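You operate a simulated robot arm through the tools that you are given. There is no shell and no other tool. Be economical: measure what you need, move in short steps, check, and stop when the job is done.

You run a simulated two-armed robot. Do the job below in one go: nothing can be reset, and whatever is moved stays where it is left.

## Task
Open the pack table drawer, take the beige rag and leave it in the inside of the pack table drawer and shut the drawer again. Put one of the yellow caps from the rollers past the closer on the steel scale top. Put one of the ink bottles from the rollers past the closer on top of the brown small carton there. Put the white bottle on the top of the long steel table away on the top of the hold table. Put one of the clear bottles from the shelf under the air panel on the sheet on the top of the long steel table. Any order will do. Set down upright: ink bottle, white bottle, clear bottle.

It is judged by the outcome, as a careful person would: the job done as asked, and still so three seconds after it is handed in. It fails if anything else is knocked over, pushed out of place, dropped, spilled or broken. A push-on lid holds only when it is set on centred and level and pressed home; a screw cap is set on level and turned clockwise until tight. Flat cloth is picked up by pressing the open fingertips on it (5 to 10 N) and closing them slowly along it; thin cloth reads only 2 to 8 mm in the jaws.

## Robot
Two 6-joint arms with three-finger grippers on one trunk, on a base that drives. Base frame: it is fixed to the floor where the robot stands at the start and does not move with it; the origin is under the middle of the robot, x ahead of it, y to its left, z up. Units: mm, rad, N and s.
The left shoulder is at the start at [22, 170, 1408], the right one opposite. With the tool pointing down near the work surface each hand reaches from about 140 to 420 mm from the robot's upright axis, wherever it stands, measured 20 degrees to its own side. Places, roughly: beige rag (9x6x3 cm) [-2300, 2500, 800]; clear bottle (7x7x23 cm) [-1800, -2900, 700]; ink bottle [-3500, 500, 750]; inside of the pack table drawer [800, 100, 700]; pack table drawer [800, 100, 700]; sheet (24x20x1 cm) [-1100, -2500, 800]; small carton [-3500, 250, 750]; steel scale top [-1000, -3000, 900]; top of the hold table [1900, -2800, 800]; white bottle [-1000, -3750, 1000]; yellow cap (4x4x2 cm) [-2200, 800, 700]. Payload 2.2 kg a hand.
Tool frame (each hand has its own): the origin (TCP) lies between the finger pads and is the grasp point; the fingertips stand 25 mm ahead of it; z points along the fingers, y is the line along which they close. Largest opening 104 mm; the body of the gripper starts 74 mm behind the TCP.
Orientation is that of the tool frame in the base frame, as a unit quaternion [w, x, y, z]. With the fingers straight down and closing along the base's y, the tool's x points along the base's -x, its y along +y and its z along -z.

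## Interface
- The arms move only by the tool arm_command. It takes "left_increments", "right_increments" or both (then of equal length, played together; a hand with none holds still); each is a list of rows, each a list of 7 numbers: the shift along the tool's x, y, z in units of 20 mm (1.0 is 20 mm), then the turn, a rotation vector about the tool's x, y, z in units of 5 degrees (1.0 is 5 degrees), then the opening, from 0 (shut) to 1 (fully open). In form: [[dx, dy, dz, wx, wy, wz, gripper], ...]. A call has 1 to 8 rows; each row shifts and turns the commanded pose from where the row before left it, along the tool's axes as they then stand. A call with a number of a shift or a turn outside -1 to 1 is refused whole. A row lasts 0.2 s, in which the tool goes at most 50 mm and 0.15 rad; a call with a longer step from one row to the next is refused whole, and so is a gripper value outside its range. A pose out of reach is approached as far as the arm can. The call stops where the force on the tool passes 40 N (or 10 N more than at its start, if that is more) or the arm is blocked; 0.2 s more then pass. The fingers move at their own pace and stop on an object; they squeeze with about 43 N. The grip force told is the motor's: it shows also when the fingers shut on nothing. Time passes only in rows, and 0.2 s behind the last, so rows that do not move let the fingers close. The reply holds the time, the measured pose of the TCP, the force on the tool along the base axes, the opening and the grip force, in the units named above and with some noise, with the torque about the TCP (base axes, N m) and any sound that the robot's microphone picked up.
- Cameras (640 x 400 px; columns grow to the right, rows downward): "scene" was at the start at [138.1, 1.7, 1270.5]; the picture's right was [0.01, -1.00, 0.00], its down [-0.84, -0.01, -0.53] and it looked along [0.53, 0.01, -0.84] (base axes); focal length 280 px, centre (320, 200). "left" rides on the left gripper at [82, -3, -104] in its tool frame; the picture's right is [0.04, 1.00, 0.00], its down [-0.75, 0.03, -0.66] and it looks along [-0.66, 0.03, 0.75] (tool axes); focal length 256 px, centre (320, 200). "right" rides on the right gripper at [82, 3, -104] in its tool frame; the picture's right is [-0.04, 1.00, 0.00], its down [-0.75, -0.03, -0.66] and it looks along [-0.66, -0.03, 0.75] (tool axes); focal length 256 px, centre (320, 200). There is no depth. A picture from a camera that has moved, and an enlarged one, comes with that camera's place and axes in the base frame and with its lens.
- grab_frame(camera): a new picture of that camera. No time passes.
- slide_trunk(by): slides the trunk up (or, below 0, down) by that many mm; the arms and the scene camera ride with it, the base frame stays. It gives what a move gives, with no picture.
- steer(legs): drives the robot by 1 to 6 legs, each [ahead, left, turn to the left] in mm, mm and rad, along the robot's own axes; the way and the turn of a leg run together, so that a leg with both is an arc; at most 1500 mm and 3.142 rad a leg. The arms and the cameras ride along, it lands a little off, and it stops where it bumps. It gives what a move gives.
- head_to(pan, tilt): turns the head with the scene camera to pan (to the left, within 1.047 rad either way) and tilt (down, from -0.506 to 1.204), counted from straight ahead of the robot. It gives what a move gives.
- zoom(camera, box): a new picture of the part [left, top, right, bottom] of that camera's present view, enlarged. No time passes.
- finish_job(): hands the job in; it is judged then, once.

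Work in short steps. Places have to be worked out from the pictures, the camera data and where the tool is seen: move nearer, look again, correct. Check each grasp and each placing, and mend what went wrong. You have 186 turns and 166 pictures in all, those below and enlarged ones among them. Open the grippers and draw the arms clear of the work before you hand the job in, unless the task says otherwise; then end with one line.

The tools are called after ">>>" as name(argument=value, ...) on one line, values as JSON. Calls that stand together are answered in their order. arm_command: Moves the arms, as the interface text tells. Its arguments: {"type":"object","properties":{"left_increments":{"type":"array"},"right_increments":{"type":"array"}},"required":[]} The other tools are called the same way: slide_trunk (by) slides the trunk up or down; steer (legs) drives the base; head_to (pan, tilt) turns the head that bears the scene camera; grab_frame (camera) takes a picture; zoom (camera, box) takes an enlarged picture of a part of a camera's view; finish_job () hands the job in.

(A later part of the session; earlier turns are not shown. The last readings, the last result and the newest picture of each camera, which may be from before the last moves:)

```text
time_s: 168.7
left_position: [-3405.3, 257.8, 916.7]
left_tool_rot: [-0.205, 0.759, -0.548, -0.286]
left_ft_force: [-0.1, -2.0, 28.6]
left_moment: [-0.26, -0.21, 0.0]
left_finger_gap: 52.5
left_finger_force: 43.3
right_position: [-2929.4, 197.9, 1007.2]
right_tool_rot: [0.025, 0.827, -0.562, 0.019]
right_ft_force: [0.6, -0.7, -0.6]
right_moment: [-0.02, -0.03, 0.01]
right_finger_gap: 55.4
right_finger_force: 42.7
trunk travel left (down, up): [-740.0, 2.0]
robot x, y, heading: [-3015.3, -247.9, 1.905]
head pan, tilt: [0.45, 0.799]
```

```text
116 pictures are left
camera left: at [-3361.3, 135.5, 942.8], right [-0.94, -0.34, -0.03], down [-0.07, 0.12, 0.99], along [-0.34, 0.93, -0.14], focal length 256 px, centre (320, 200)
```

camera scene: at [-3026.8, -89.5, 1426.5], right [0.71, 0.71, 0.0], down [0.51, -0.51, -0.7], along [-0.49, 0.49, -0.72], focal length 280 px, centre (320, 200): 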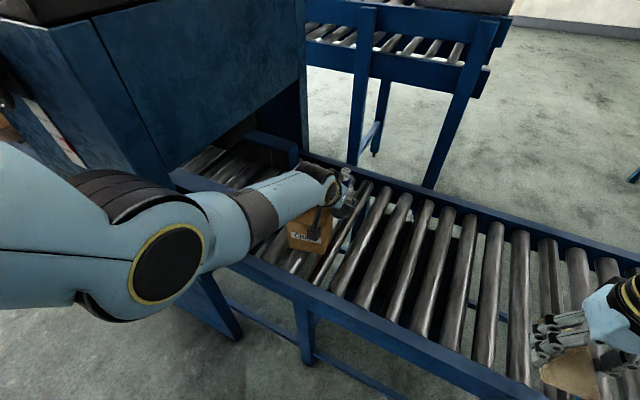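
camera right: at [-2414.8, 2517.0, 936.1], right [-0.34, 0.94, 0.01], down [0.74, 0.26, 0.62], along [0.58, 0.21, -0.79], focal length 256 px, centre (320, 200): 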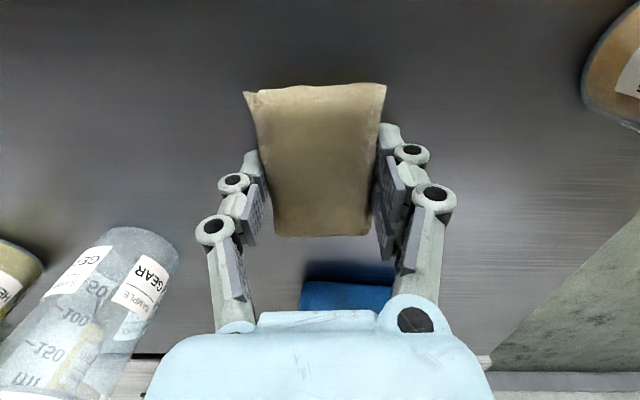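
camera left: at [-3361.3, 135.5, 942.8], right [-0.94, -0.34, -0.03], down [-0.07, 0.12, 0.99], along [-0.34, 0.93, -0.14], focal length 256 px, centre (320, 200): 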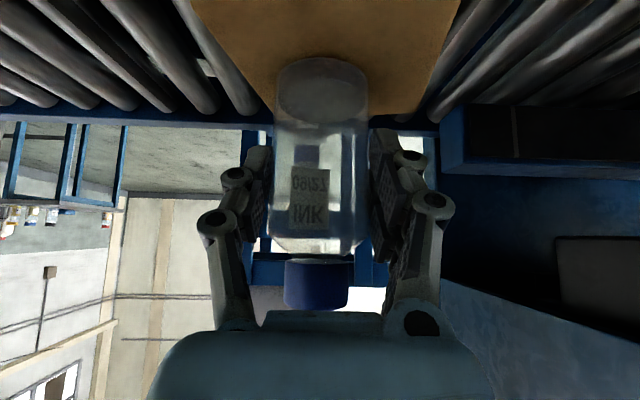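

Contact at 28 N. I ease up slightly, open, and withdraw along the tool axis.

>>> arm_command(left_increments=[[-0.08, 0, -0.09, 0, 0, 0, 0.3], [0, 0, 0, 0, 0, 0, 0.55], [0, 0, 0, 0, 0, 0, 0.75], [0, 0, 0, 0, 0, 0, 0.9], [0, 0, 0, 0, 0, 0, 0.9], [0, 0, -0.5, 0, 0, 0, 0.9], [0, 0, -1, 0, 0, 0, 0.9], [0, 0, -1, 0, 0, 0, 0.9]])

>>> arm_command(left_increments=[[0, 0, -1, 0, 0, 0, 0.9], [0, 0, -1, 0, 0, 0, 0.9], [0, 0, -1, 0, 0, 0, 0.9], [0, 0, -1, 0, 0, 0, 0.9]])

>>> grab_frame(camera="left")

```text
time_s: 170.5
left_position: [-3395.1, 223.7, 954.8]
left_tool_rot: [-0.204, 0.759, -0.55, -0.282]
left_ft_force: [-0.3, -0.1, -0.3]
left_moment: [0.01, 0.0, 0.0]
left_finger_gap: 93.8
left_finger_force: 0.0
right_position: [-2930.5, 199.9, 1006.6]
right_tool_rot: [0.025, 0.828, -0.561, 0.019]
right_ft_force: [0.0, -0.5, -0.1]
right_moment: [0.02, 0.02, 0.01]
right_finger_gap: 55.7
right_finger_force: 42.5
trunk travel left (down, up): [-740.0, 2.0]
robot x, y, heading: [-3013.4, -242.3, 1.908]
head pan, tilt: [0.45, 0.799]
```

```text
time_s: 171.5
left_position: [-3380.1, 175.6, 1014.7]
left_tool_rot: [-0.202, 0.76, -0.55, -0.281]
left_ft_force: [0.1, -0.2, -0.1]
left_moment: [-0.01, -0.02, -0.04]
left_finger_gap: 93.7
left_finger_force: 0.1
right_position: [-2931.4, 198.7, 1004.4]
right_tool_rot: [0.025, 0.827, -0.561, 0.02]
right_ft_force: [-0.1, -0.5, -1.4]
right_moment: [0.03, 0.0, 0.0]
right_finger_gap: 55.6
right_finger_force: 42.9
trunk travel left (down, up): [-740.0, 2.0]
robot x, y, heading: [-3012.9, -250.7, 1.911]
head pan, tilt: [0.45, 0.799]
```

```text
115 pictures are left
camera left: at [-3336.5, 54.3, 1041.3], right [-0.94, -0.34, -0.03], down [-0.07, 0.13, 0.99], along [-0.34, 0.93, -0.15], focal length 256 px, centre (320, 200)
```

left: 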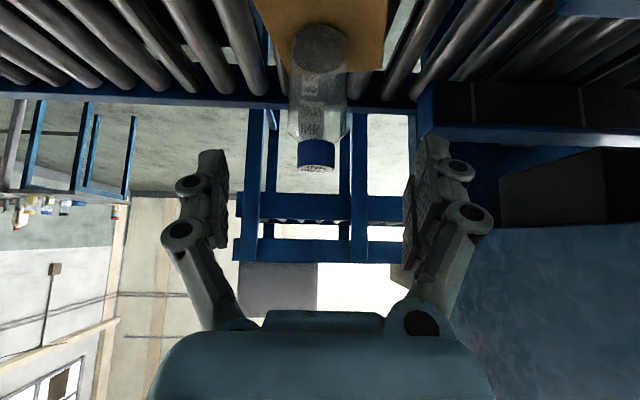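

The ink bottle stands centred on the carton. Next a yellow cap with the left hand; to keep the rag hand clear of the big carton I retract the right arm, and reduce the left tilt to 20°.

>>> arm_command(right_increments=[[1, 0, 0.5, 0, 0, 0, 0.2], [1, 0, 0.5, 0, 0, 0, 0.2], [1, 0, 0.5, 0, 0, 0, 0.2], [1, 0, 0.5, 0, 0, 0, 0.2], [1, 0, 0.5, 0, 0, 0, 0.2], [1, 0, 0.5, 0, 0, 0, 0.2]], left_increments=[[0, 0, 0, 0, 0.67, 0, 0.9], [0, 0, 0, 0, 0.67, 0, 0.9], [0, 0, 0, 0, 0.67, 0, 0.9], [0, 0, 0, 0, 0.67, 0, 0.9], [0, 0, 0, 0, 0.67, 0, 0.9], [0, 0, 0, 0, 0.67, 0, 0.9]])

>>> steer(legs=[[-60, 0, 0], [0, -700, 0]])

>>> head_to(pan=0.1, tilt=0.65)

>>> grab_frame(camera="scene")

```text
time_s: 172.9
left_position: [-3377.6, 177.8, 1014.6]
left_tool_rot: [-0.104, 0.798, -0.576, -0.143]
left_ft_force: [-0.2, -0.5, -0.3]
left_moment: [0.01, -0.01, 0.0]
left_finger_gap: 93.5
left_finger_force: 0.0
right_position: [-2884.5, 84.6, 953.4]
right_tool_rot: [0.024, 0.828, -0.56, 0.019]
right_ft_force: [1.0, -0.6, -0.2]
right_moment: [-0.03, -0.01, 0.05]
right_finger_gap: 55.5
right_finger_force: 42.9
trunk travel left (down, up): [-740.0, 2.0]
robot x, y, heading: [-3010.0, -247.7, 1.905]
head pan, tilt: [0.45, 0.799]
```

```text
time_s: 177.3
left_position: [-2716.2, 345.9, 1013.3]
left_tool_rot: [-0.103, 0.801, -0.572, -0.145]
left_ft_force: [0.1, -0.8, 0.1]
left_moment: [0.0, 0.0, 0.02]
left_finger_gap: 93.6
left_finger_force: 0.0
right_position: [-2220.2, 262.3, 953.1]
right_tool_rot: [0.024, 0.831, -0.556, 0.019]
right_ft_force: [0.1, -0.5, -1.1]
right_moment: [0.04, -0.02, -0.01]
right_finger_gap: 55.7
right_finger_force: 42.9
trunk travel left (down, up): [-740.0, 2.0]
robot x, y, heading: [-2341.8, -69.8, 1.919]
head pan, tilt: [0.45, 0.799]
```

```text
time_s: 178.1
left_position: [-2717.5, 347.7, 1014.9]
left_tool_rot: [-0.104, 0.801, -0.571, -0.145]
left_ft_force: [0.0, 0.3, 0.2]
left_moment: [0.0, -0.01, 0.01]
left_finger_gap: 93.3
left_finger_force: 0.0
right_position: [-2221.6, 260.9, 952.8]
right_tool_rot: [0.025, 0.831, -0.555, 0.019]
right_ft_force: [-0.2, -0.4, -0.4]
right_moment: [-0.02, -0.02, 0.02]
right_finger_gap: 55.5
right_finger_force: 43.2
trunk travel left (down, up): [-740.0, 2.0]
robot x, y, heading: [-2343.0, -74.2, 1.919]
head pan, tilt: [0.099, 0.649]
```

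```text
114 pictures are left
camera scene: at [-2407.9, 73.0, 1439.0], right [0.9, 0.43, 0.0], down [0.26, -0.55, -0.8], along [-0.35, 0.72, -0.61], focal length 280 px, centre (320, 200)
```

scene: 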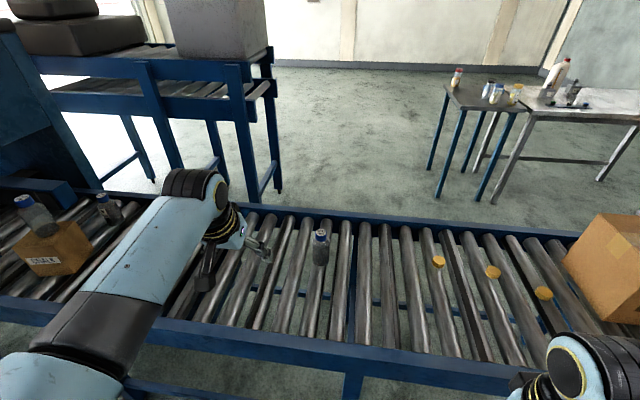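

Ink bottle stands fine on the carton. West cap at ≈[-2332, 760]. I strafe right and ahead so it lies before the left hand, lowering the trunk a bit.

>>> steer(legs=[[0, -495, 0], [240, 0, 0]])

>>> slide_trunk(by=-80)

>>> grab_frame(camera="left")

>>> grab_frame(camera="scene")

```text
time_s: 182.4
left_position: [-2334.8, 751.3, 1014.6]
left_tool_rot: [-0.103, 0.799, -0.574, -0.145]
left_ft_force: [0.3, -0.2, -0.2]
left_moment: [0.02, -0.01, -0.04]
left_finger_gap: 93.6
left_finger_force: 0.0
right_position: [-1838.5, 661.3, 953.4]
right_tool_rot: [0.025, 0.828, -0.56, 0.02]
right_ft_force: [-0.4, 0.3, 0.6]
right_moment: [0.0, -0.03, 0.01]
right_finger_gap: 55.4
right_finger_force: 43.2
trunk travel left (down, up): [-740.0, 2.0]
robot x, y, heading: [-1966.3, 328.8, 1.912]
head pan, tilt: [0.099, 0.649]
```

```text
time_s: 183.6
left_position: [-2332.4, 751.6, 934.2]
left_tool_rot: [-0.103, 0.799, -0.575, -0.145]
left_ft_force: [0.1, 0.4, 1.3]
left_moment: [0.04, 0.0, -0.01]
left_finger_gap: 93.6
left_finger_force: 0.1
right_position: [-1838.4, 661.1, 872.6]
right_tool_rot: [0.024, 0.828, -0.56, 0.019]
right_ft_force: [-0.4, 0.3, -0.9]
right_moment: [-0.03, 0.02, -0.02]
right_finger_gap: 55.7
right_finger_force: 43.1
trunk travel left (down, up): [-660.0, 82.0]
robot x, y, heading: [-1964.1, 328.0, 1.91]
head pan, tilt: [0.099, 0.649]
```

```text
113 pictures are left
camera left: at [-2295.3, 645.4, 1004.7], right [-0.94, -0.35, -0.01], down [-0.18, 0.44, 0.88], along [-0.3, 0.82, -0.48], focal length 256 px, centre (320, 200)
```

left: 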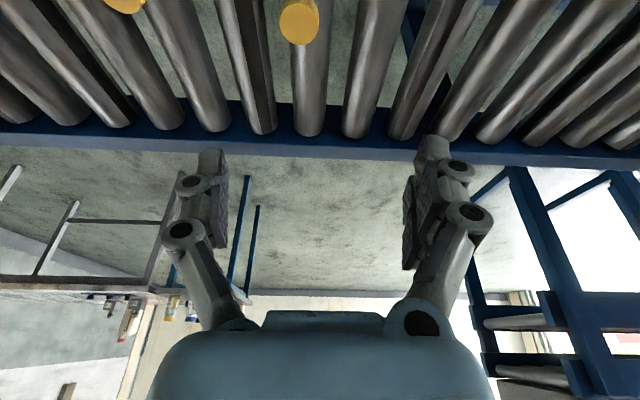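

```text
112 pictures are left
camera scene: at [-2027.5, 474.4, 1359.0], right [0.9, 0.43, 0.0], down [0.26, -0.55, -0.8], along [-0.34, 0.72, -0.6], focal length 280 px, centre (320, 200)
```

scene: 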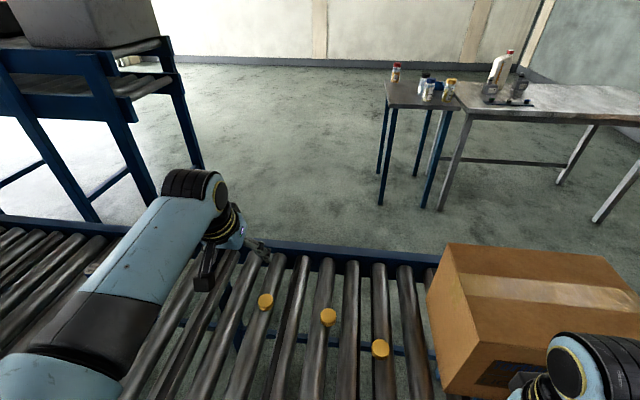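

Both views put the cap at [-2317, 772], on a roller. I shift and descend partway.

>>> arm_command(left_increments=[[0.855, -0.35, 0.3, 0, 0, 0, 0.8], [0.855, -0.35, 0.5, 0, 0, 0, 0.7], [0.855, -0.35, 0.5, 0, 0, 0, 0.65], [0, 0, 1, 0, 0, 0, 0.65], [0, 0, 1, 0, 0, 0, 0.65], [0, 0, 1, 0, 0, 0, 0.65], [0, 0, 1, 0, 0, 0, 0.65], [0, 0, 1, 0, 0, 0, 0.65]])

>>> grab_frame(camera="left")

```text
time_s: 185.4
left_position: [-2313.9, 757.8, 798.3]
left_tool_rot: [-0.103, 0.799, -0.575, -0.146]
left_ft_force: [0.2, 0.0, 0.0]
left_moment: [0.0, -0.02, 0.0]
left_finger_gap: 67.6
left_finger_force: 0.1
right_position: [-1838.9, 660.9, 872.4]
right_tool_rot: [0.025, 0.828, -0.559, 0.019]
right_ft_force: [0.2, 0.2, -0.8]
right_moment: [-0.01, 0.02, -0.03]
right_finger_gap: 55.5
right_finger_force: 43.5
trunk travel left (down, up): [-660.0, 82.0]
robot x, y, heading: [-1962.7, 328.9, 1.913]
head pan, tilt: [0.099, 0.649]
```

```text
111 pictures are left
camera left: at [-2275.7, 650.3, 868.9], right [-0.94, -0.35, -0.01], down [-0.18, 0.44, 0.88], along [-0.3, 0.82, -0.48], focal length 256 px, centre (320, 200)
```

left: 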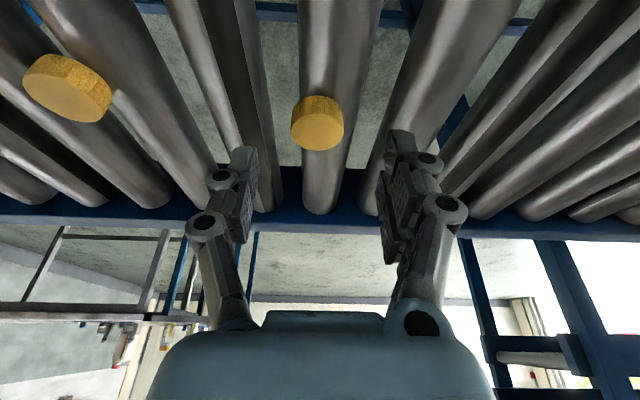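

>>> arm_command(left_increments=[[0.21, -0.03, 0.88, 0, 0, 0, 0.65], [0.21, -0.03, 0.85, 0, 0, 0, 0.65]])

>>> grab_frame(camera="left")

```text
time_s: 186.0
left_position: [-2311.3, 758.1, 764.7]
left_tool_rot: [-0.104, 0.798, -0.575, -0.144]
left_ft_force: [-0.4, 0.2, 0.3]
left_moment: [0.01, 0.01, -0.01]
left_finger_gap: 67.5
left_finger_force: 0.1
left hand out of reach, approached as far as the arm can: row 2
right_position: [-1839.0, 661.0, 872.9]
right_tool_rot: [0.024, 0.828, -0.559, 0.019]
right_ft_force: [0.1, 0.0, -0.1]
right_moment: [0.03, 0.0, -0.03]
right_finger_gap: 55.8
right_finger_force: 43.1
trunk travel left (down, up): [-660.0, 82.0]
robot x, y, heading: [-1963.2, 331.4, 1.909]
head pan, tilt: [0.099, 0.649]
```

```text
110 pictures are left
camera left: at [-2273.3, 652.0, 835.3], right [-0.94, -0.35, -0.01], down [-0.18, 0.44, 0.88], along [-0.3, 0.82, -0.48], focal length 256 px, centre (320, 200)
```

left: 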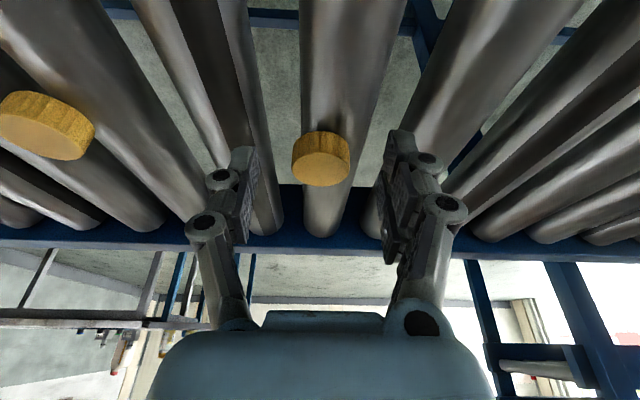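

The cap lies between the fingertips. I close.

>>> arm_command(left_increments=[[0, 0, 0, 0, 0, 0, 0.5], [0, 0, 0, 0, 0, 0, 0.4], [0, 0, 0, 0, 0, 0, 0.3], [0, 0, 0, 0, 0, 0, 0.2], [0, 0, 0, 0, 0, 0, 0.2]])

>>> grab_frame(camera="left")

```text
time_s: 187.2
left_position: [-2310.9, 757.5, 766.3]
left_tool_rot: [-0.103, 0.798, -0.576, -0.144]
left_ft_force: [0.0, 0.0, -0.9]
left_moment: [0.01, 0.03, 0.01]
left_finger_gap: 20.7
left_finger_force: 0.1
right_position: [-1838.5, 660.6, 871.8]
right_tool_rot: [0.025, 0.829, -0.558, 0.019]
right_ft_force: [-1.2, 0.2, -1.0]
right_moment: [0.02, 0.01, 0.01]
right_finger_gap: 55.4
right_finger_force: 43.0
trunk travel left (down, up): [-660.0, 82.0]
robot x, y, heading: [-1968.0, 327.1, 1.912]
head pan, tilt: [0.099, 0.649]
```

```text
109 pictures are left
camera left: at [-2273.1, 651.8, 835.4], right [-0.94, -0.35, -0.01], down [-0.18, 0.44, 0.88], along [-0.3, 0.82, -0.48], focal length 256 px, centre (320, 200)
```

left: 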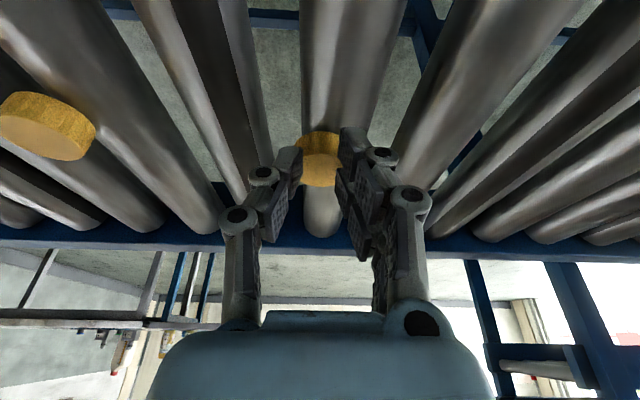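

The fingers closed above the cap (cap top is ~740, centre ≈[-2319, 775]). I reopen, shift forward, and lower via the trunk.

>>> arm_command(left_increments=[[0, 0, 0, 0, 0, 0, 0.65], [0, 0, 0, 0, 0, 0, 0.65], [-0.43, 0.05, -0.25, 0, 0, 0, 0.65], [-0.43, 0.05, -0.25, 0, 0, 0, 0.65]])

>>> slide_trunk(by=-30)

>>> grab_frame(camera="left")

```text
time_s: 188.2
left_position: [-2319.1, 768.0, 780.0]
left_tool_rot: [-0.104, 0.799, -0.575, -0.145]
left_ft_force: [0.7, -0.5, -0.5]
left_moment: [-0.01, -0.02, 0.01]
left_finger_gap: 67.9
left_finger_force: 0.1
right_position: [-1839.1, 660.8, 872.9]
right_tool_rot: [0.024, 0.828, -0.56, 0.019]
right_ft_force: [0.2, 0.2, -0.2]
right_moment: [0.01, -0.04, -0.03]
right_finger_gap: 55.6
right_finger_force: 43.2
trunk travel left (down, up): [-660.0, 82.0]
robot x, y, heading: [-1965.8, 328.9, 1.909]
head pan, tilt: [0.099, 0.649]
```

```text
time_s: 188.9
left_position: [-2317.4, 767.1, 752.9]
left_tool_rot: [-0.103, 0.799, -0.575, -0.144]
left_ft_force: [-0.7, -0.1, -0.2]
left_moment: [-0.01, 0.0, 0.02]
left_finger_gap: 67.7
left_finger_force: 0.0
right_position: [-1838.9, 661.1, 842.6]
right_tool_rot: [0.025, 0.828, -0.559, 0.019]
right_ft_force: [-0.4, 0.0, -0.1]
right_moment: [-0.03, -0.02, 0.01]
right_finger_gap: 55.5
right_finger_force: 43.6
trunk travel left (down, up): [-630.0, 112.0]
robot x, y, heading: [-1967.6, 326.7, 1.906]
head pan, tilt: [0.099, 0.649]
```

```text
108 pictures are left
camera left: at [-2279.3, 660.9, 822.0], right [-0.94, -0.35, -0.01], down [-0.18, 0.44, 0.88], along [-0.3, 0.82, -0.48], focal length 256 px, centre (320, 200)
```

left: 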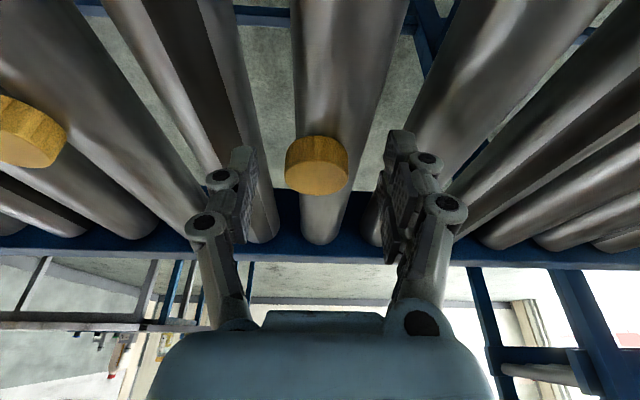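

>>> arm_command(left_increments=[[0.03, 0.08, 0.12, 0, 0, 0, 0.65], [0, 0, 0, 0, 0, 0, 0.5], [0, 0, 0, 0, 0, 0, 0.4], [0, 0, 0, 0, 0, 0, 0.3], [0, 0, 0, 0, 0, 0, 0.2], [0, 0, 0, 0, 0, 0, 0.2]])

>>> grab_frame(camera="left")

```text
time_s: 190.3
left_position: [-2321.0, 767.4, 751.7]
left_tool_rot: [-0.105, 0.798, -0.575, -0.147]
left_ft_force: [-10.1, -1.1, 23.0]
left_moment: [-0.44, 0.73, -0.14]
left_finger_gap: 31.2
left_finger_force: 43.5
right_position: [-1838.3, 658.9, 843.0]
right_tool_rot: [0.025, 0.829, -0.558, 0.019]
right_ft_force: [-0.2, -0.3, -0.6]
right_moment: [0.01, -0.01, -0.01]
right_finger_gap: 55.4
right_finger_force: 42.7
trunk travel left (down, up): [-630.0, 112.0]
robot x, y, heading: [-1967.4, 326.8, 1.913]
head pan, tilt: [0.099, 0.649]
```

```text
107 pictures are left
camera left: at [-2282.0, 661.2, 821.2], right [-0.94, -0.35, -0.01], down [-0.18, 0.44, 0.88], along [-0.31, 0.83, -0.47], focal length 256 px, centre (320, 200)
```

left: 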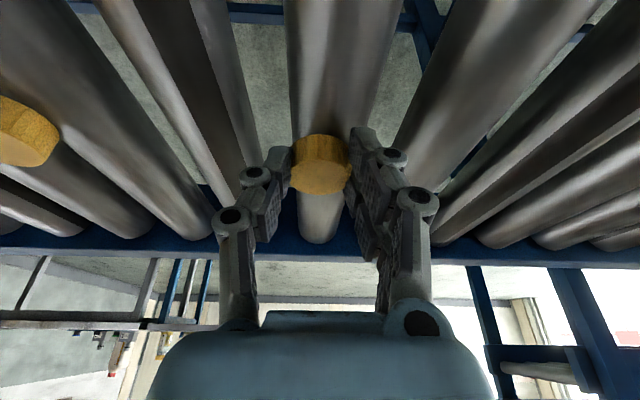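

Gripped at 31 mm, 43 N. I lift with the trunk and check.

>>> slide_trunk(by=110)

>>> grab_frame(camera="left")

```text
time_s: 191.8
left_position: [-2320.0, 766.8, 859.5]
left_tool_rot: [-0.103, 0.799, -0.575, -0.145]
left_ft_force: [0.5, 0.1, 0.1]
left_moment: [-0.02, -0.03, 0.0]
left_finger_gap: 30.4
left_finger_force: 43.0
right_position: [-1838.5, 660.4, 952.0]
right_tool_rot: [0.024, 0.828, -0.559, 0.021]
right_ft_force: [-0.2, 0.0, -0.6]
right_moment: [0.0, 0.01, 0.05]
right_finger_gap: 55.5
right_finger_force: 43.0
trunk travel left (down, up): [-740.0, 2.0]
robot x, y, heading: [-1963.1, 330.7, 1.911]
head pan, tilt: [0.099, 0.649]
```

```text
106 pictures are left
camera left: at [-2281.0, 660.8, 929.2], right [-0.94, -0.35, -0.01], down [-0.18, 0.44, 0.88], along [-0.3, 0.82, -0.48], focal length 256 px, centre (320, 200)
```

left: 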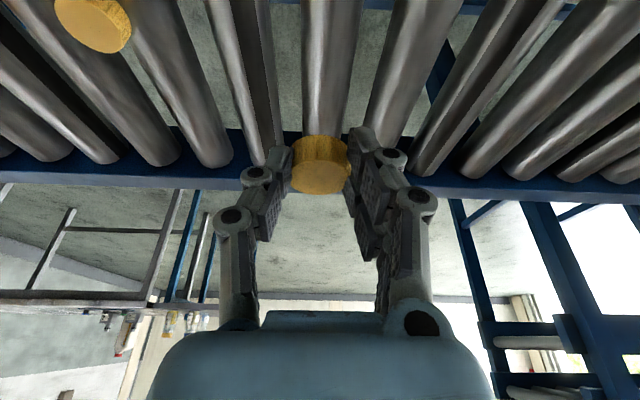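

The cap is held. I raise and retract the left hand, back away, and drive to the pack table's drawer.

>>> arm_command(left_increments=[[0.12, 0, -1, 0, 0, 0, 0.2], [0.12, 0, -1, 0, 0, 0, 0.2], [0.12, 0, -1, 0, 0, 0, 0.2], [0.12, 0, -1, 0, 0, 0, 0.2], [0.12, 0, -1, 0, 0, 0, 0.2], [0.12, 0, -1, 0, 0, 0, 0.2], [0.12, 0, -1, 0, 0, 0, 0.2], [0.12, 0, -1, 0, 0, 0, 0.2]])

>>> steer(legs=[[-250, 0, 0], [-150, -722, 0], [-300, -722, 0], [0, 0, -1.59]])

>>> head_to(pan=0, tilt=0.6)

>>> grab_frame(camera="scene")

```text
time_s: 193.6
left_position: [-2294.1, 695.1, 1002.3]
left_tool_rot: [-0.105, 0.798, -0.575, -0.144]
left_ft_force: [0.4, 0.7, 0.5]
left_moment: [0.04, 0.0, 0.01]
left_finger_gap: 30.2
left_finger_force: 42.7
right_position: [-1839.1, 660.3, 953.1]
right_tool_rot: [0.024, 0.828, -0.56, 0.019]
right_ft_force: [-0.2, 0.3, -0.2]
right_moment: [0.0, 0.02, 0.0]
right_finger_gap: 55.7
right_finger_force: 42.7
trunk travel left (down, up): [-740.0, 2.0]
robot x, y, heading: [-1964.5, 329.5, 1.91]
head pan, tilt: [0.099, 0.649]
```

```text
time_s: 206.8
left_position: [18.8, 472.3, 1000.8]
left_tool_rot: [0.176, -0.144, 0.973, 0.027]
left_ft_force: [-0.1, -0.9, -0.1]
left_moment: [0.0, -0.02, -0.02]
left_finger_gap: 32.2
left_finger_force: 42.9
right_position: [-28.9, 17.1, 954.2]
right_tool_rot: [-0.031, -0.177, 0.984, 0.005]
right_ft_force: [-0.1, 0.4, -0.3]
right_moment: [-0.01, 0.03, -0.03]
right_finger_gap: 55.4
right_finger_force: 42.8
trunk travel left (down, up): [-740.0, 2.0]
robot x, y, heading: [-360.8, 151.8, 0.308]
head pan, tilt: [0.099, 0.649]
```

```text
time_s: 207.5
left_position: [17.6, 472.1, 1003.1]
left_tool_rot: [0.176, -0.143, 0.973, 0.026]
left_ft_force: [0.3, -0.3, 0.0]
left_moment: [-0.01, 0.0, 0.01]
left_finger_gap: 32.4
left_finger_force: 43.4
right_position: [-29.5, 17.0, 951.6]
right_tool_rot: [-0.031, -0.177, 0.984, 0.004]
right_ft_force: [0.4, 0.1, -0.8]
right_moment: [0.02, -0.05, -0.01]
right_finger_gap: 55.6
right_finger_force: 43.3
trunk travel left (down, up): [-740.0, 2.0]
robot x, y, heading: [-355.4, 156.2, 0.313]
head pan, tilt: [0.0, 0.6]
```

```text
105 pictures are left
camera scene: at [-208.4, 202.3, 1443.3], right [0.31, -0.95, 0.0], down [-0.54, -0.17, -0.82], along [0.79, 0.25, -0.57], focal length 280 px, centre (320, 200)
```

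scene: 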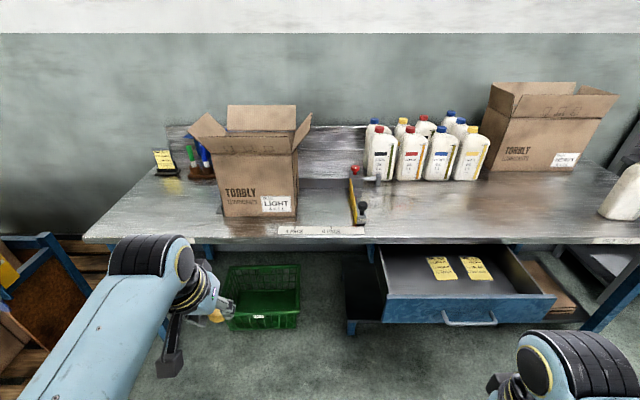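

Drawer interior is clear at its left front; target rag centre ≈[492, 60]. I drive in, then extend the right hand over it.

>>> steer(legs=[[390, -128, 0]])

>>> arm_command(right_increments=[[-1, 0, 0, 0, 0, 0, 0.2], [-1, 0, 0, 0, 0, 0, 0.2], [-1, 0, 0, 0, 0, 0, 0.2], [-1, 0, 0, 0, 0, 0, 0.2], [-1, 0, 0, 0, 0, 0, 0.2], [-0.5, 0, 0, 0, 0, 0, 0.2]])

>>> head_to(pan=0, tilt=0.95)

>>> grab_frame(camera="scene")

>>> grab_frame(camera="right")

```text
time_s: 210.1
left_position: [437.0, 472.5, 1002.6]
left_tool_rot: [0.176, -0.146, 0.973, 0.027]
left_ft_force: [0.7, -0.3, 0.1]
left_moment: [0.0, -0.01, -0.01]
left_finger_gap: 32.0
left_finger_force: 43.6
right_position: [391.6, 18.5, 951.7]
right_tool_rot: [-0.033, -0.179, 0.983, 0.005]
right_ft_force: [-0.4, 0.3, 0.3]
right_moment: [0.03, -0.01, -0.03]
right_finger_gap: 55.9
right_finger_force: 42.9
trunk travel left (down, up): [-740.0, 2.0]
robot x, y, heading: [62.8, 150.1, 0.315]
head pan, tilt: [0.0, 0.6]
```

```text
time_s: 211.4
left_position: [437.2, 473.8, 1001.3]
left_tool_rot: [0.176, -0.146, 0.973, 0.027]
left_ft_force: [0.6, -0.8, -0.4]
left_moment: [0.0, -0.02, -0.02]
left_finger_gap: 32.2
left_finger_force: 42.5
right_position: [496.9, 55.7, 946.2]
right_tool_rot: [-0.032, -0.179, 0.983, 0.003]
right_ft_force: [-0.2, 0.3, -0.6]
right_moment: [-0.03, 0.02, -0.03]
right_finger_gap: 55.5
right_finger_force: 42.8
trunk travel left (down, up): [-740.0, 2.0]
robot x, y, heading: [62.3, 154.3, 0.316]
head pan, tilt: [0.0, 0.6]
```

```text
time_s: 212.3
left_position: [437.6, 472.9, 1003.1]
left_tool_rot: [0.176, -0.146, 0.973, 0.026]
left_ft_force: [0.2, 0.4, -0.2]
left_moment: [0.04, 0.0, 0.01]
left_finger_gap: 32.1
left_finger_force: 43.1
right_position: [495.6, 54.3, 946.9]
right_tool_rot: [-0.031, -0.179, 0.983, 0.004]
right_ft_force: [0.2, 0.0, -0.4]
right_moment: [0.03, 0.02, 0.0]
right_finger_gap: 55.7
right_finger_force: 43.2
trunk travel left (down, up): [-740.0, 2.0]
robot x, y, heading: [61.9, 153.3, 0.315]
head pan, tilt: [0.0, 0.949]
```

```text
104 pictures are left
camera scene: at [197.2, 197.3, 1415.0], right [0.31, -0.95, 0.0], down [-0.77, -0.25, -0.58], along [0.55, 0.18, -0.81], focal length 280 px, centre (320, 200)
```

scene: 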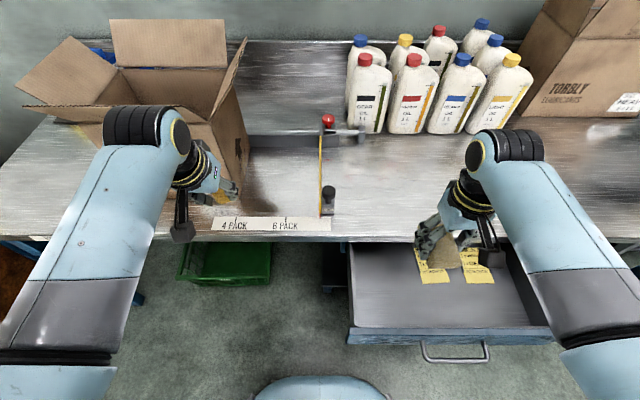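

```text
103 pictures are left
camera right: at [427.0, 30.2, 1054.1], right [-0.31, 0.95, 0.02], down [0.76, 0.24, 0.61], along [0.57, 0.2, -0.79], focal length 256 px, centre (320, 200)
```

right: 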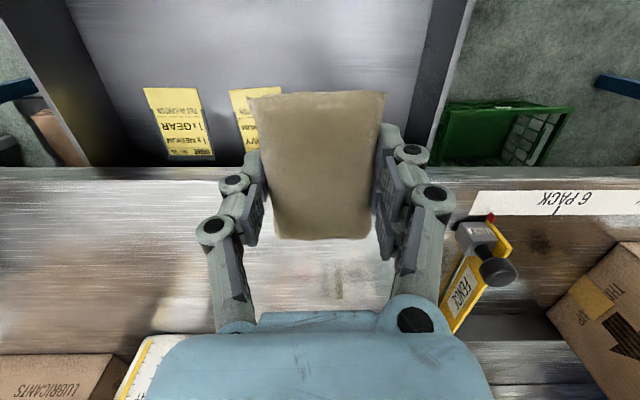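

Position over the drawer is good (wall ~108 mm behind, table edge ~90 mm ahead). I lower the trunk 140 and then the arm.

>>> slide_trunk(by=-140)

>>> arm_command(right_increments=[[0, 0, 1, 0, 0, 0, 0.2], [0, 0, 1, 0, 0, 0, 0.2], [0, 0, 1, 0, 0, 0, 0.2], [0, 0, 0.8, 0, 0, 0, 0.2]])

>>> grab_frame(camera="right")

>>> grab_frame(camera="scene")

```text
time_s: 213.9
left_position: [436.8, 473.7, 862.7]
left_tool_rot: [0.176, -0.146, 0.973, 0.025]
left_ft_force: [0.5, 0.4, 0.2]
left_moment: [-0.02, -0.01, 0.04]
left_finger_gap: 32.1
left_finger_force: 43.3
right_position: [495.5, 57.6, 806.1]
right_tool_rot: [-0.03, -0.179, 0.983, 0.004]
right_ft_force: [-0.5, 0.6, -1.0]
right_moment: [0.0, 0.0, 0.0]
right_finger_gap: 55.7
right_finger_force: 43.2
trunk travel left (down, up): [-600.0, 142.0]
robot x, y, heading: [60.5, 150.7, 0.316]
head pan, tilt: [0.0, 0.949]
```

```text
time_s: 214.9
left_position: [436.5, 474.0, 862.7]
left_tool_rot: [0.175, -0.145, 0.973, 0.026]
left_ft_force: [0.8, -0.1, -0.3]
left_moment: [-0.01, 0.0, -0.03]
left_finger_gap: 32.3
left_finger_force: 42.3
right_position: [490.6, 55.8, 729.2]
right_tool_rot: [-0.031, -0.179, 0.983, 0.004]
right_ft_force: [-0.3, 0.1, -1.0]
right_moment: [0.01, -0.03, 0.0]
right_finger_gap: 55.4
right_finger_force: 42.9
trunk travel left (down, up): [-600.0, 142.0]
robot x, y, heading: [60.7, 155.1, 0.321]
head pan, tilt: [0.0, 0.949]
```

```text
102 pictures are left
camera right: at [420.8, 31.0, 836.9], right [-0.31, 0.95, 0.02], down [0.76, 0.24, 0.61], along [0.57, 0.2, -0.79], focal length 256 px, centre (320, 200)
```

right: 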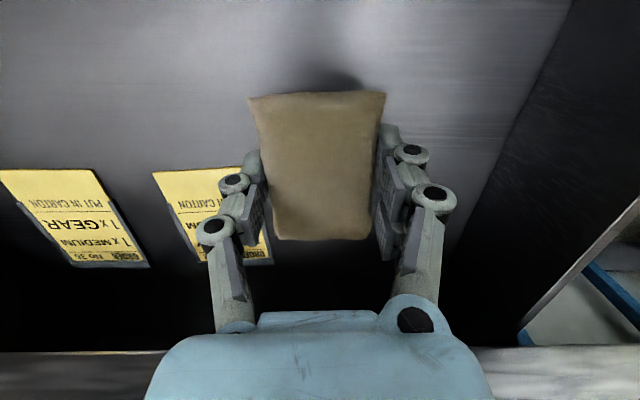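

```text
101 pictures are left
camera scene: at [197.5, 197.4, 1274.6], right [0.31, -0.95, 0.0], down [-0.77, -0.25, -0.58], along [0.55, 0.18, -0.81], focal length 280 px, centre (320, 200)
```

scene: 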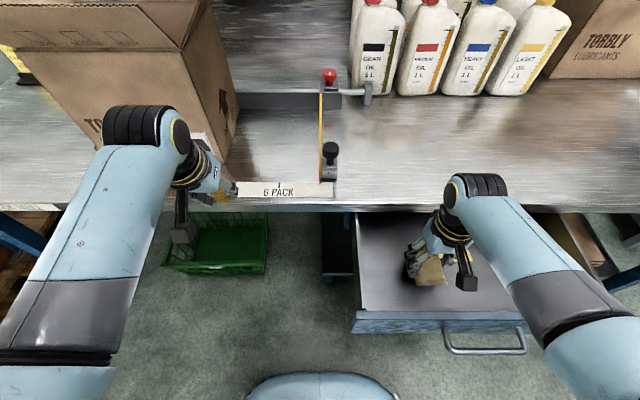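

Inside the drawer now. I lower on until contact.

>>> arm_command(right_increments=[[0, 0, 0.5, 0, 0, 0, 0.2], [0, 0, 0.5, 0, 0, 0, 0.2], [0, 0, 0.4, 0, 0, 0, 0.2]])

```text
time_s: 215.8
left_position: [437.5, 472.6, 862.4]
left_tool_rot: [0.176, -0.148, 0.973, 0.027]
left_ft_force: [-0.1, -0.8, -0.8]
left_moment: [0.01, 0.03, 0.0]
left_finger_gap: 32.2
left_finger_force: 42.8
right_position: [487.8, 55.4, 701.0]
right_tool_rot: [-0.03, -0.179, 0.983, 0.004]
right_ft_force: [-0.6, -0.4, 0.2]
right_moment: [-0.04, 0.0, 0.01]
right_finger_gap: 55.5
right_finger_force: 43.0
trunk travel left (down, up): [-600.0, 142.0]
robot x, y, heading: [62.4, 153.8, 0.317]
head pan, tilt: [0.0, 0.949]
```

>>> arm_command(right_increments=[[0, 0, 0.4, 0, 0, 0, 0.2], [0, 0, 0.4, 0, 0, 0, 0.2], [0, 0, 0.3, 0, 0, 0, 0.2]])

>>> grab_frame(camera="right")

```text
time_s: 216.5
left_position: [437.5, 474.6, 861.6]
left_tool_rot: [0.176, -0.147, 0.973, 0.026]
left_ft_force: [0.4, -0.8, 0.3]
left_moment: [-0.01, 0.05, 0.01]
left_finger_gap: 32.3
left_finger_force: 42.9
right_position: [495.3, 58.7, 690.6]
right_tool_rot: [-0.024, -0.179, 0.984, 0.006]
right_ft_force: [-0.9, 1.8, 24.7]
right_moment: [-0.47, 0.64, -0.09]
right_finger_gap: 55.6
right_finger_force: 43.1
trunk travel left (down, up): [-600.0, 142.0]
robot x, y, heading: [60.3, 148.2, 0.317]
head pan, tilt: [0.0, 0.949]
stopped in row 3 (right hand): the force on the tool passed its limit at 49 N (the readings are from after the stop); the commanded pose is now the measured one
```

```text
100 pictures are left
camera right: at [424.6, 33.1, 796.5], right [-0.31, 0.95, 0.02], down [0.75, 0.24, 0.62], along [0.59, 0.21, -0.78], focal length 256 px, centre (320, 200)
```

right: 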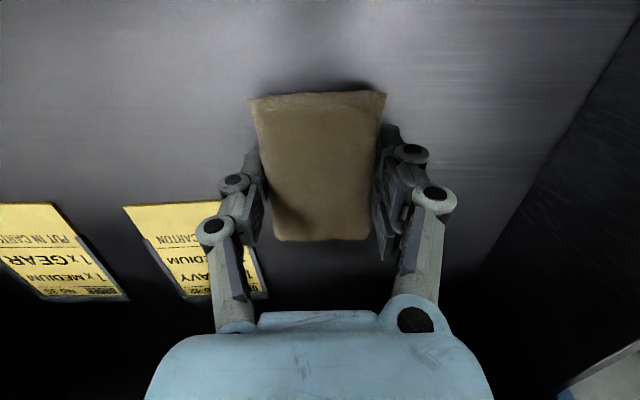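

Contact with the drawer floor. I ease up, release, and raise the hand straight up.

>>> arm_command(right_increments=[[0, 0, -0.15, 0, 0, 0, 0.45], [0, 0, 0, 0, 0, 0, 0.7], [0, 0, 0, 0, 0, 0, 0.85], [0, 0, 0, 0, 0, 0, 0.85], [0, 0, -0.5, 0, 0, 0, 0.85], [0, 0, -1, 0, 0, 0, 0.85], [0, 0, -1, 0, 0, 0, 0.85], [0, 0, -1, 0, 0, 0, 0.85]])

>>> slide_trunk(by=140)

>>> grab_frame(camera="right")

```text
time_s: 218.3
left_position: [437.2, 473.2, 861.8]
left_tool_rot: [0.176, -0.146, 0.973, 0.026]
left_ft_force: [-0.5, -0.2, -0.4]
left_moment: [-0.02, -0.01, -0.01]
left_finger_gap: 32.3
left_finger_force: 43.1
right_position: [498.4, 57.3, 760.8]
right_tool_rot: [-0.026, -0.179, 0.983, 0.004]
right_ft_force: [-0.3, -0.2, -0.2]
right_moment: [-0.01, 0.01, -0.04]
right_finger_gap: 88.7
right_finger_force: 0.0
trunk travel left (down, up): [-600.0, 142.0]
robot x, y, heading: [61.5, 153.6, 0.318]
head pan, tilt: [0.0, 0.949]
```

```text
time_s: 219.9
left_position: [438.1, 473.4, 1001.9]
left_tool_rot: [0.176, -0.146, 0.973, 0.027]
left_ft_force: [-1.0, -0.1, 0.1]
left_moment: [-0.04, -0.02, -0.01]
left_finger_gap: 31.6
left_finger_force: 43.0
right_position: [497.5, 56.1, 900.2]
right_tool_rot: [-0.027, -0.18, 0.983, 0.004]
right_ft_force: [-0.4, 0.0, -0.3]
right_moment: [-0.03, -0.01, 0.02]
right_finger_gap: 88.3
right_finger_force: 0.1
trunk travel left (down, up): [-740.0, 2.0]
robot x, y, heading: [65.2, 151.4, 0.318]
head pan, tilt: [0.0, 0.949]
```

```text
99 pictures are left
camera right: at [426.7, 31.7, 1007.5], right [-0.31, 0.95, 0.02], down [0.75, 0.24, 0.62], along [0.58, 0.21, -0.79], focal length 256 px, centre (320, 200)
```

right: 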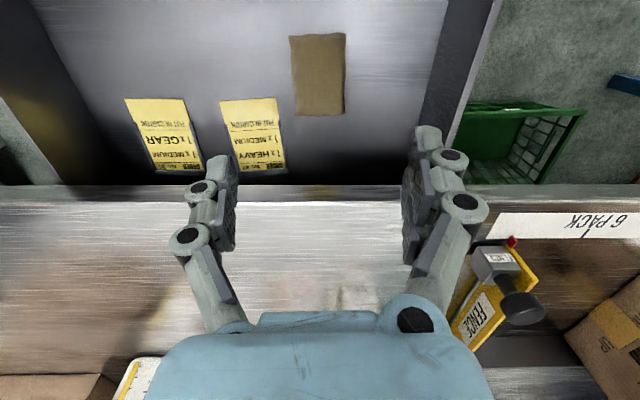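

The rag lies in the drawer, clear of its edges. To shut it I place the closed right fingers in front of the handle bar (at ≈[364, -67, 698]) and push by driving.

>>> steer(legs=[[-206, -75, 0]])

>>> slide_trunk(by=-133)

>>> grab_frame(camera="right")

>>> grab_frame(camera="scene")

```text
time_s: 221.6
left_position: [263.5, 340.7, 1002.7]
left_tool_rot: [0.176, -0.147, 0.973, 0.027]
left_ft_force: [-0.4, 0.0, 0.2]
left_moment: [0.01, 0.02, 0.03]
left_finger_gap: 32.3
left_finger_force: 42.9
right_position: [323.0, -77.1, 900.3]
right_tool_rot: [-0.026, -0.179, 0.983, 0.004]
right_ft_force: [0.7, 0.2, 0.1]
right_moment: [0.01, -0.01, 0.0]
right_finger_gap: 88.4
right_finger_force: 0.1
trunk travel left (down, up): [-740.0, 2.0]
robot x, y, heading: [-113.4, 21.9, 0.314]
head pan, tilt: [0.0, 0.949]
```

```text
time_s: 223.2
left_position: [262.4, 341.2, 869.8]
left_tool_rot: [0.176, -0.147, 0.973, 0.027]
left_ft_force: [-0.2, -0.3, 0.0]
left_moment: [0.0, 0.0, 0.04]
left_finger_gap: 32.5
left_finger_force: 43.0
right_position: [324.0, -77.0, 767.8]
right_tool_rot: [-0.025, -0.18, 0.983, 0.004]
right_ft_force: [0.6, -0.2, -0.7]
right_moment: [-0.02, 0.02, 0.03]
right_finger_gap: 88.4
right_finger_force: 0.0
trunk travel left (down, up): [-607.0, 135.0]
robot x, y, heading: [-108.7, 19.1, 0.315]
head pan, tilt: [0.0, 0.949]
```

```text
98 pictures are left
camera right: at [253.0, -101.0, 875.0], right [-0.32, 0.95, 0.02], down [0.75, 0.24, 0.62], along [0.58, 0.21, -0.79], focal length 256 px, centre (320, 200)
```

right: 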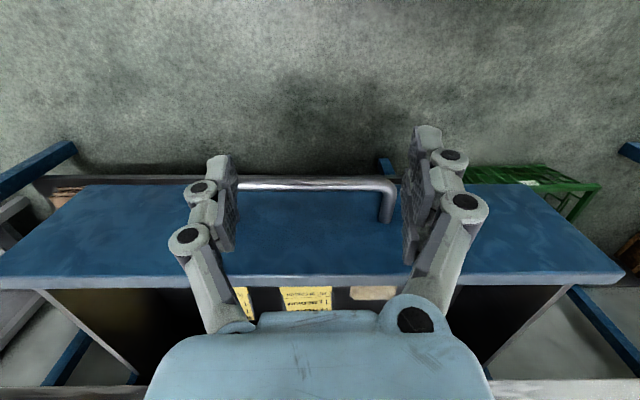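

```text
97 pictures are left
camera scene: at [23.4, 64.2, 1281.7], right [0.31, -0.95, 0.0], down [-0.77, -0.25, -0.58], along [0.55, 0.18, -0.81], focal length 280 px, centre (320, 200)
```

scene: 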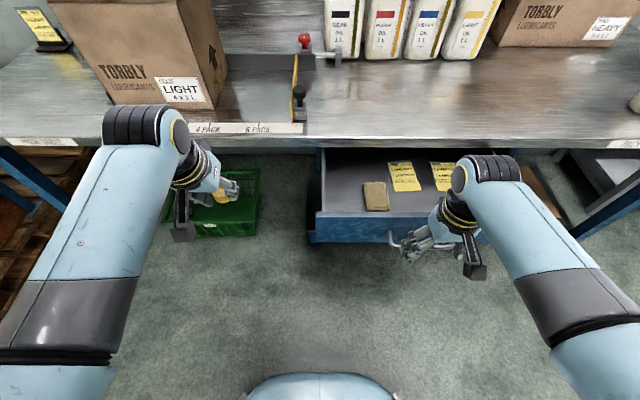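

The bar lies ~45 mm ahead of the hand. I close the fingers, lower to bar height, and push by driving in steps.

>>> arm_command(right_increments=[[0, 0, 0, 0, 0, 0, 0], [0, 0, 1, 0, 0, 0, 0], [0, 0, 1, 0, 0, 0, 0], [0, 0, 1, 0, 0, 0, 0], [0, 0, 0.2, 0, 0, 0, 0]])

>>> steer(legs=[[220, 0, 0]])

>>> grab_frame(camera="scene")

```text
time_s: 224.4
left_position: [263.7, 340.5, 869.9]
left_tool_rot: [0.175, -0.148, 0.973, 0.026]
left_ft_force: [0.1, 0.6, 0.9]
left_moment: [-0.02, -0.03, -0.03]
left_finger_gap: 32.1
left_finger_force: 42.8
right_position: [318.3, -76.7, 705.0]
right_tool_rot: [-0.027, -0.18, 0.983, 0.005]
right_ft_force: [0.9, -0.3, 0.9]
right_moment: [-0.01, 0.01, 0.01]
right_finger_gap: 0.0
right_finger_force: 28.3
trunk travel left (down, up): [-607.0, 135.0]
robot x, y, heading: [-109.2, 18.5, 0.314]
head pan, tilt: [0.0, 0.949]
```

```text
time_s: 226.1
left_position: [472.4, 410.2, 870.0]
left_tool_rot: [0.175, -0.148, 0.973, 0.026]
left_ft_force: [0.2, 0.1, 1.2]
left_moment: [-0.01, 0.03, 0.01]
left_finger_gap: 32.2
left_finger_force: 43.6
right_position: [527.9, -6.7, 704.3]
right_tool_rot: [-0.026, -0.18, 0.983, 0.004]
right_ft_force: [0.2, 0.7, 0.0]
right_moment: [0.0, 0.05, -0.03]
right_finger_gap: 0.1
right_finger_force: 28.4
trunk travel left (down, up): [-607.0, 135.0]
robot x, y, heading: [96.4, 85.9, 0.32]
head pan, tilt: [0.0, 0.949]
```

```text
96 pictures are left
camera scene: at [233.4, 133.7, 1281.4], right [0.31, -0.95, 0.0], down [-0.77, -0.26, -0.58], along [0.55, 0.18, -0.81], focal length 280 px, centre (320, 200)
```

scene: 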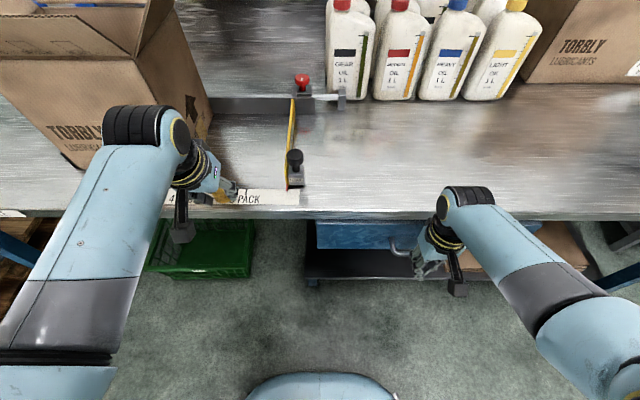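

>>> steer(legs=[[45, 0, 0]])

>>> grab_frame(camera="right")

```text
time_s: 227.1
left_position: [511.7, 418.9, 869.7]
left_tool_rot: [0.177, -0.146, 0.973, 0.027]
left_ft_force: [-0.1, 0.0, 0.0]
left_moment: [-0.03, 0.0, -0.03]
left_finger_gap: 32.2
left_finger_force: 42.8
right_position: [551.1, -0.3, 699.8]
right_tool_rot: [-0.039, -0.177, 0.983, 0.003]
right_ft_force: [-3.1, 0.3, 1.1]
right_moment: [-0.06, -0.31, 0.03]
right_finger_gap: 0.0
right_finger_force: 27.9
trunk travel left (down, up): [-607.0, 135.0]
robot x, y, heading: [135.9, 101.6, 0.315]
head pan, tilt: [0.0, 0.949]
stopped in leg 1: the force on the tool passed its limit at 126 N (the readings are from after the stop); the commanded pose is now the measured one
```

```text
95 pictures are left
camera right: at [483.9, -23.9, 809.0], right [-0.31, 0.95, 0.02], down [0.77, 0.24, 0.6], along [0.56, 0.2, -0.8], focal length 256 px, centre (320, 200)
```

right: 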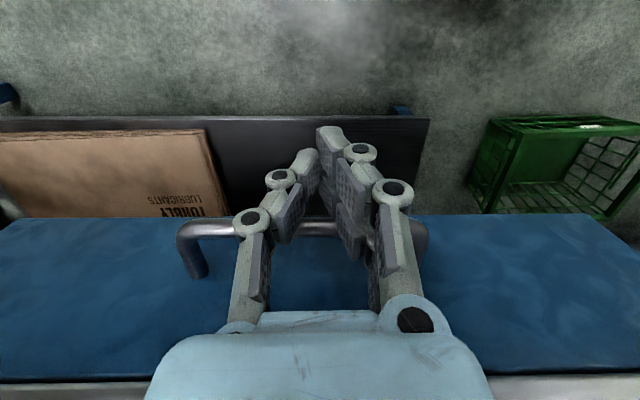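

The bar is at [585, -1], matching the closed position: the drawer is shut. I back off, raise, and turn south to survey the scale and long steel table.

>>> steer(legs=[[-350, 0, 0]])

>>> slide_trunk(by=130)

>>> grab_frame(camera="scene")

>>> steer(legs=[[0, 0, -2.1]])

>>> head_to(pan=0, tilt=0.25)

>>> grab_frame(camera="scene")

```text
time_s: 229.3
left_position: [182.4, 314.5, 869.8]
left_tool_rot: [0.177, -0.148, 0.973, 0.027]
left_ft_force: [0.4, 0.4, 0.1]
left_moment: [0.01, -0.03, 0.01]
left_finger_gap: 31.7
left_finger_force: 43.1
right_position: [225.5, -105.3, 700.1]
right_tool_rot: [-0.038, -0.178, 0.983, 0.003]
right_ft_force: [-0.3, 0.2, -0.2]
right_moment: [0.02, -0.01, 0.01]
right_finger_gap: 0.0
right_finger_force: 28.6
trunk travel left (down, up): [-607.0, 135.0]
robot x, y, heading: [-192.3, -8.1, 0.324]
head pan, tilt: [0.0, 0.949]
```

```text
time_s: 230.9
left_position: [182.4, 313.4, 999.4]
left_tool_rot: [0.176, -0.147, 0.973, 0.026]
left_ft_force: [0.0, -0.3, -0.3]
left_moment: [0.0, 0.02, 0.0]
left_finger_gap: 32.4
left_finger_force: 43.2
right_position: [225.9, -105.4, 830.4]
right_tool_rot: [-0.039, -0.178, 0.983, 0.002]
right_ft_force: [0.4, 0.1, -0.8]
right_moment: [-0.01, -0.03, -0.01]
right_finger_gap: 0.0
right_finger_force: 28.5
trunk travel left (down, up): [-737.0, 5.0]
robot x, y, heading: [-192.3, -5.6, 0.317]
head pan, tilt: [0.0, 0.949]
```

```text
94 pictures are left
camera scene: at [-58.5, 37.9, 1411.8], right [0.31, -0.95, 0.0], down [-0.77, -0.25, -0.58], along [0.55, 0.18, -0.81], focal length 280 px, centre (320, 200)
```

scene: 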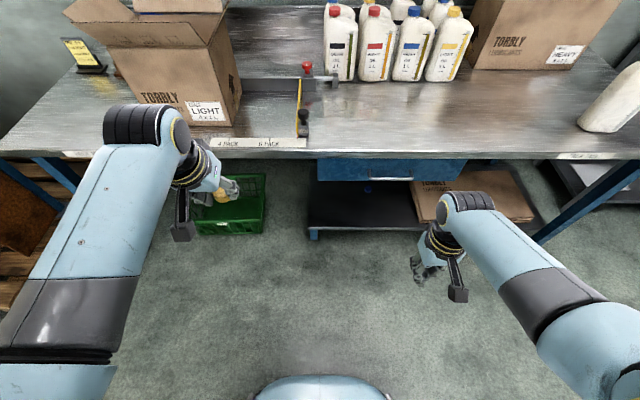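

```text
time_s: 236.2
left_position: [-85.2, -489.2, 1000.3]
left_tool_rot: [0.114, 0.758, 0.628, -0.138]
left_ft_force: [-0.1, -0.4, -0.1]
left_moment: [0.02, -0.01, 0.0]
left_finger_gap: 32.0
left_finger_force: 43.4
right_position: [-475.2, -330.1, 830.8]
right_tool_rot: [-0.018, 0.75, 0.66, 0.036]
right_ft_force: [0.7, 0.1, 0.5]
right_moment: [0.02, -0.02, -0.02]
right_finger_gap: 0.1
right_finger_force: 27.9
trunk travel left (down, up): [-737.0, 5.0]
robot x, y, heading: [-192.2, -10.5, -1.739]
head pan, tilt: [0.0, 0.949]
```

```text
time_s: 237.3
left_position: [-84.6, -489.7, 1000.7]
left_tool_rot: [0.114, 0.758, 0.628, -0.137]
left_ft_force: [-0.3, 0.0, 0.6]
left_moment: [0.03, 0.0, -0.02]
left_finger_gap: 30.9
left_finger_force: 42.4
right_position: [-474.4, -331.4, 829.3]
right_tool_rot: [-0.019, 0.75, 0.66, 0.035]
right_ft_force: [0.8, -0.3, 0.1]
right_moment: [-0.02, 0.01, -0.02]
right_finger_gap: 0.3
right_finger_force: 28.5
trunk travel left (down, up): [-737.0, 5.0]
robot x, y, heading: [-189.2, -6.6, -1.739]
head pan, tilt: [0.0, 0.25]
```

```text
93 pictures are left
camera scene: at [-222.2, -168.2, 1472.4], right [-0.99, 0.17, 0.0], down [0.04, 0.24, -0.97], along [-0.16, -0.95, -0.25], focal length 280 px, centre (320, 200)
```

scene: 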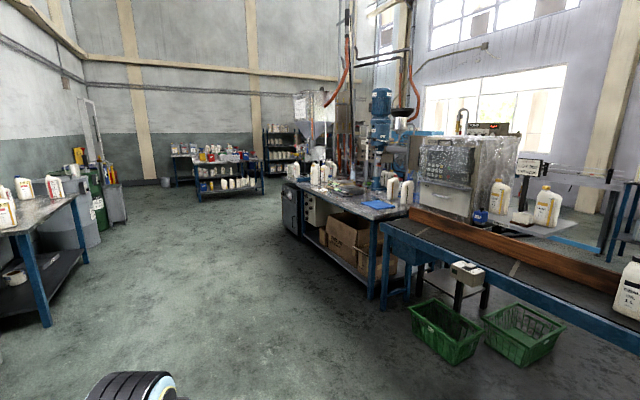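

Drawer is shut. The long steel table is ahead right. I zoom in on it.

>>> zoom(camera="scene", box=[270, 140, 430, 240])

```text
4.00 times, centred on (350, 190) of scene
camera zoom: at [-222.2, -168.2, 1472.4], right [-0.99, 0.17, 0.0], down [0.04, 0.24, -0.97], along [-0.16, -0.95, -0.25], focal length 1121 px, centre (200, 240)
```

zoom: 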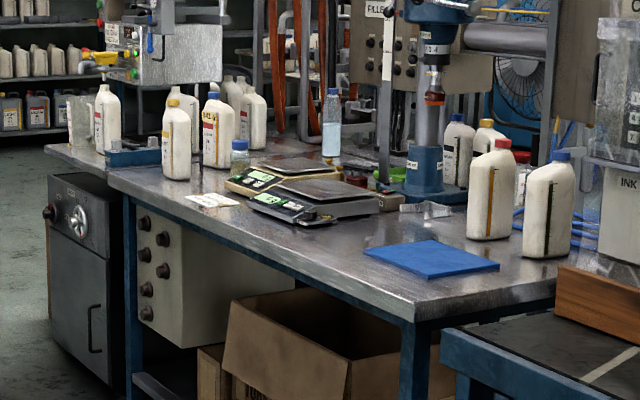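

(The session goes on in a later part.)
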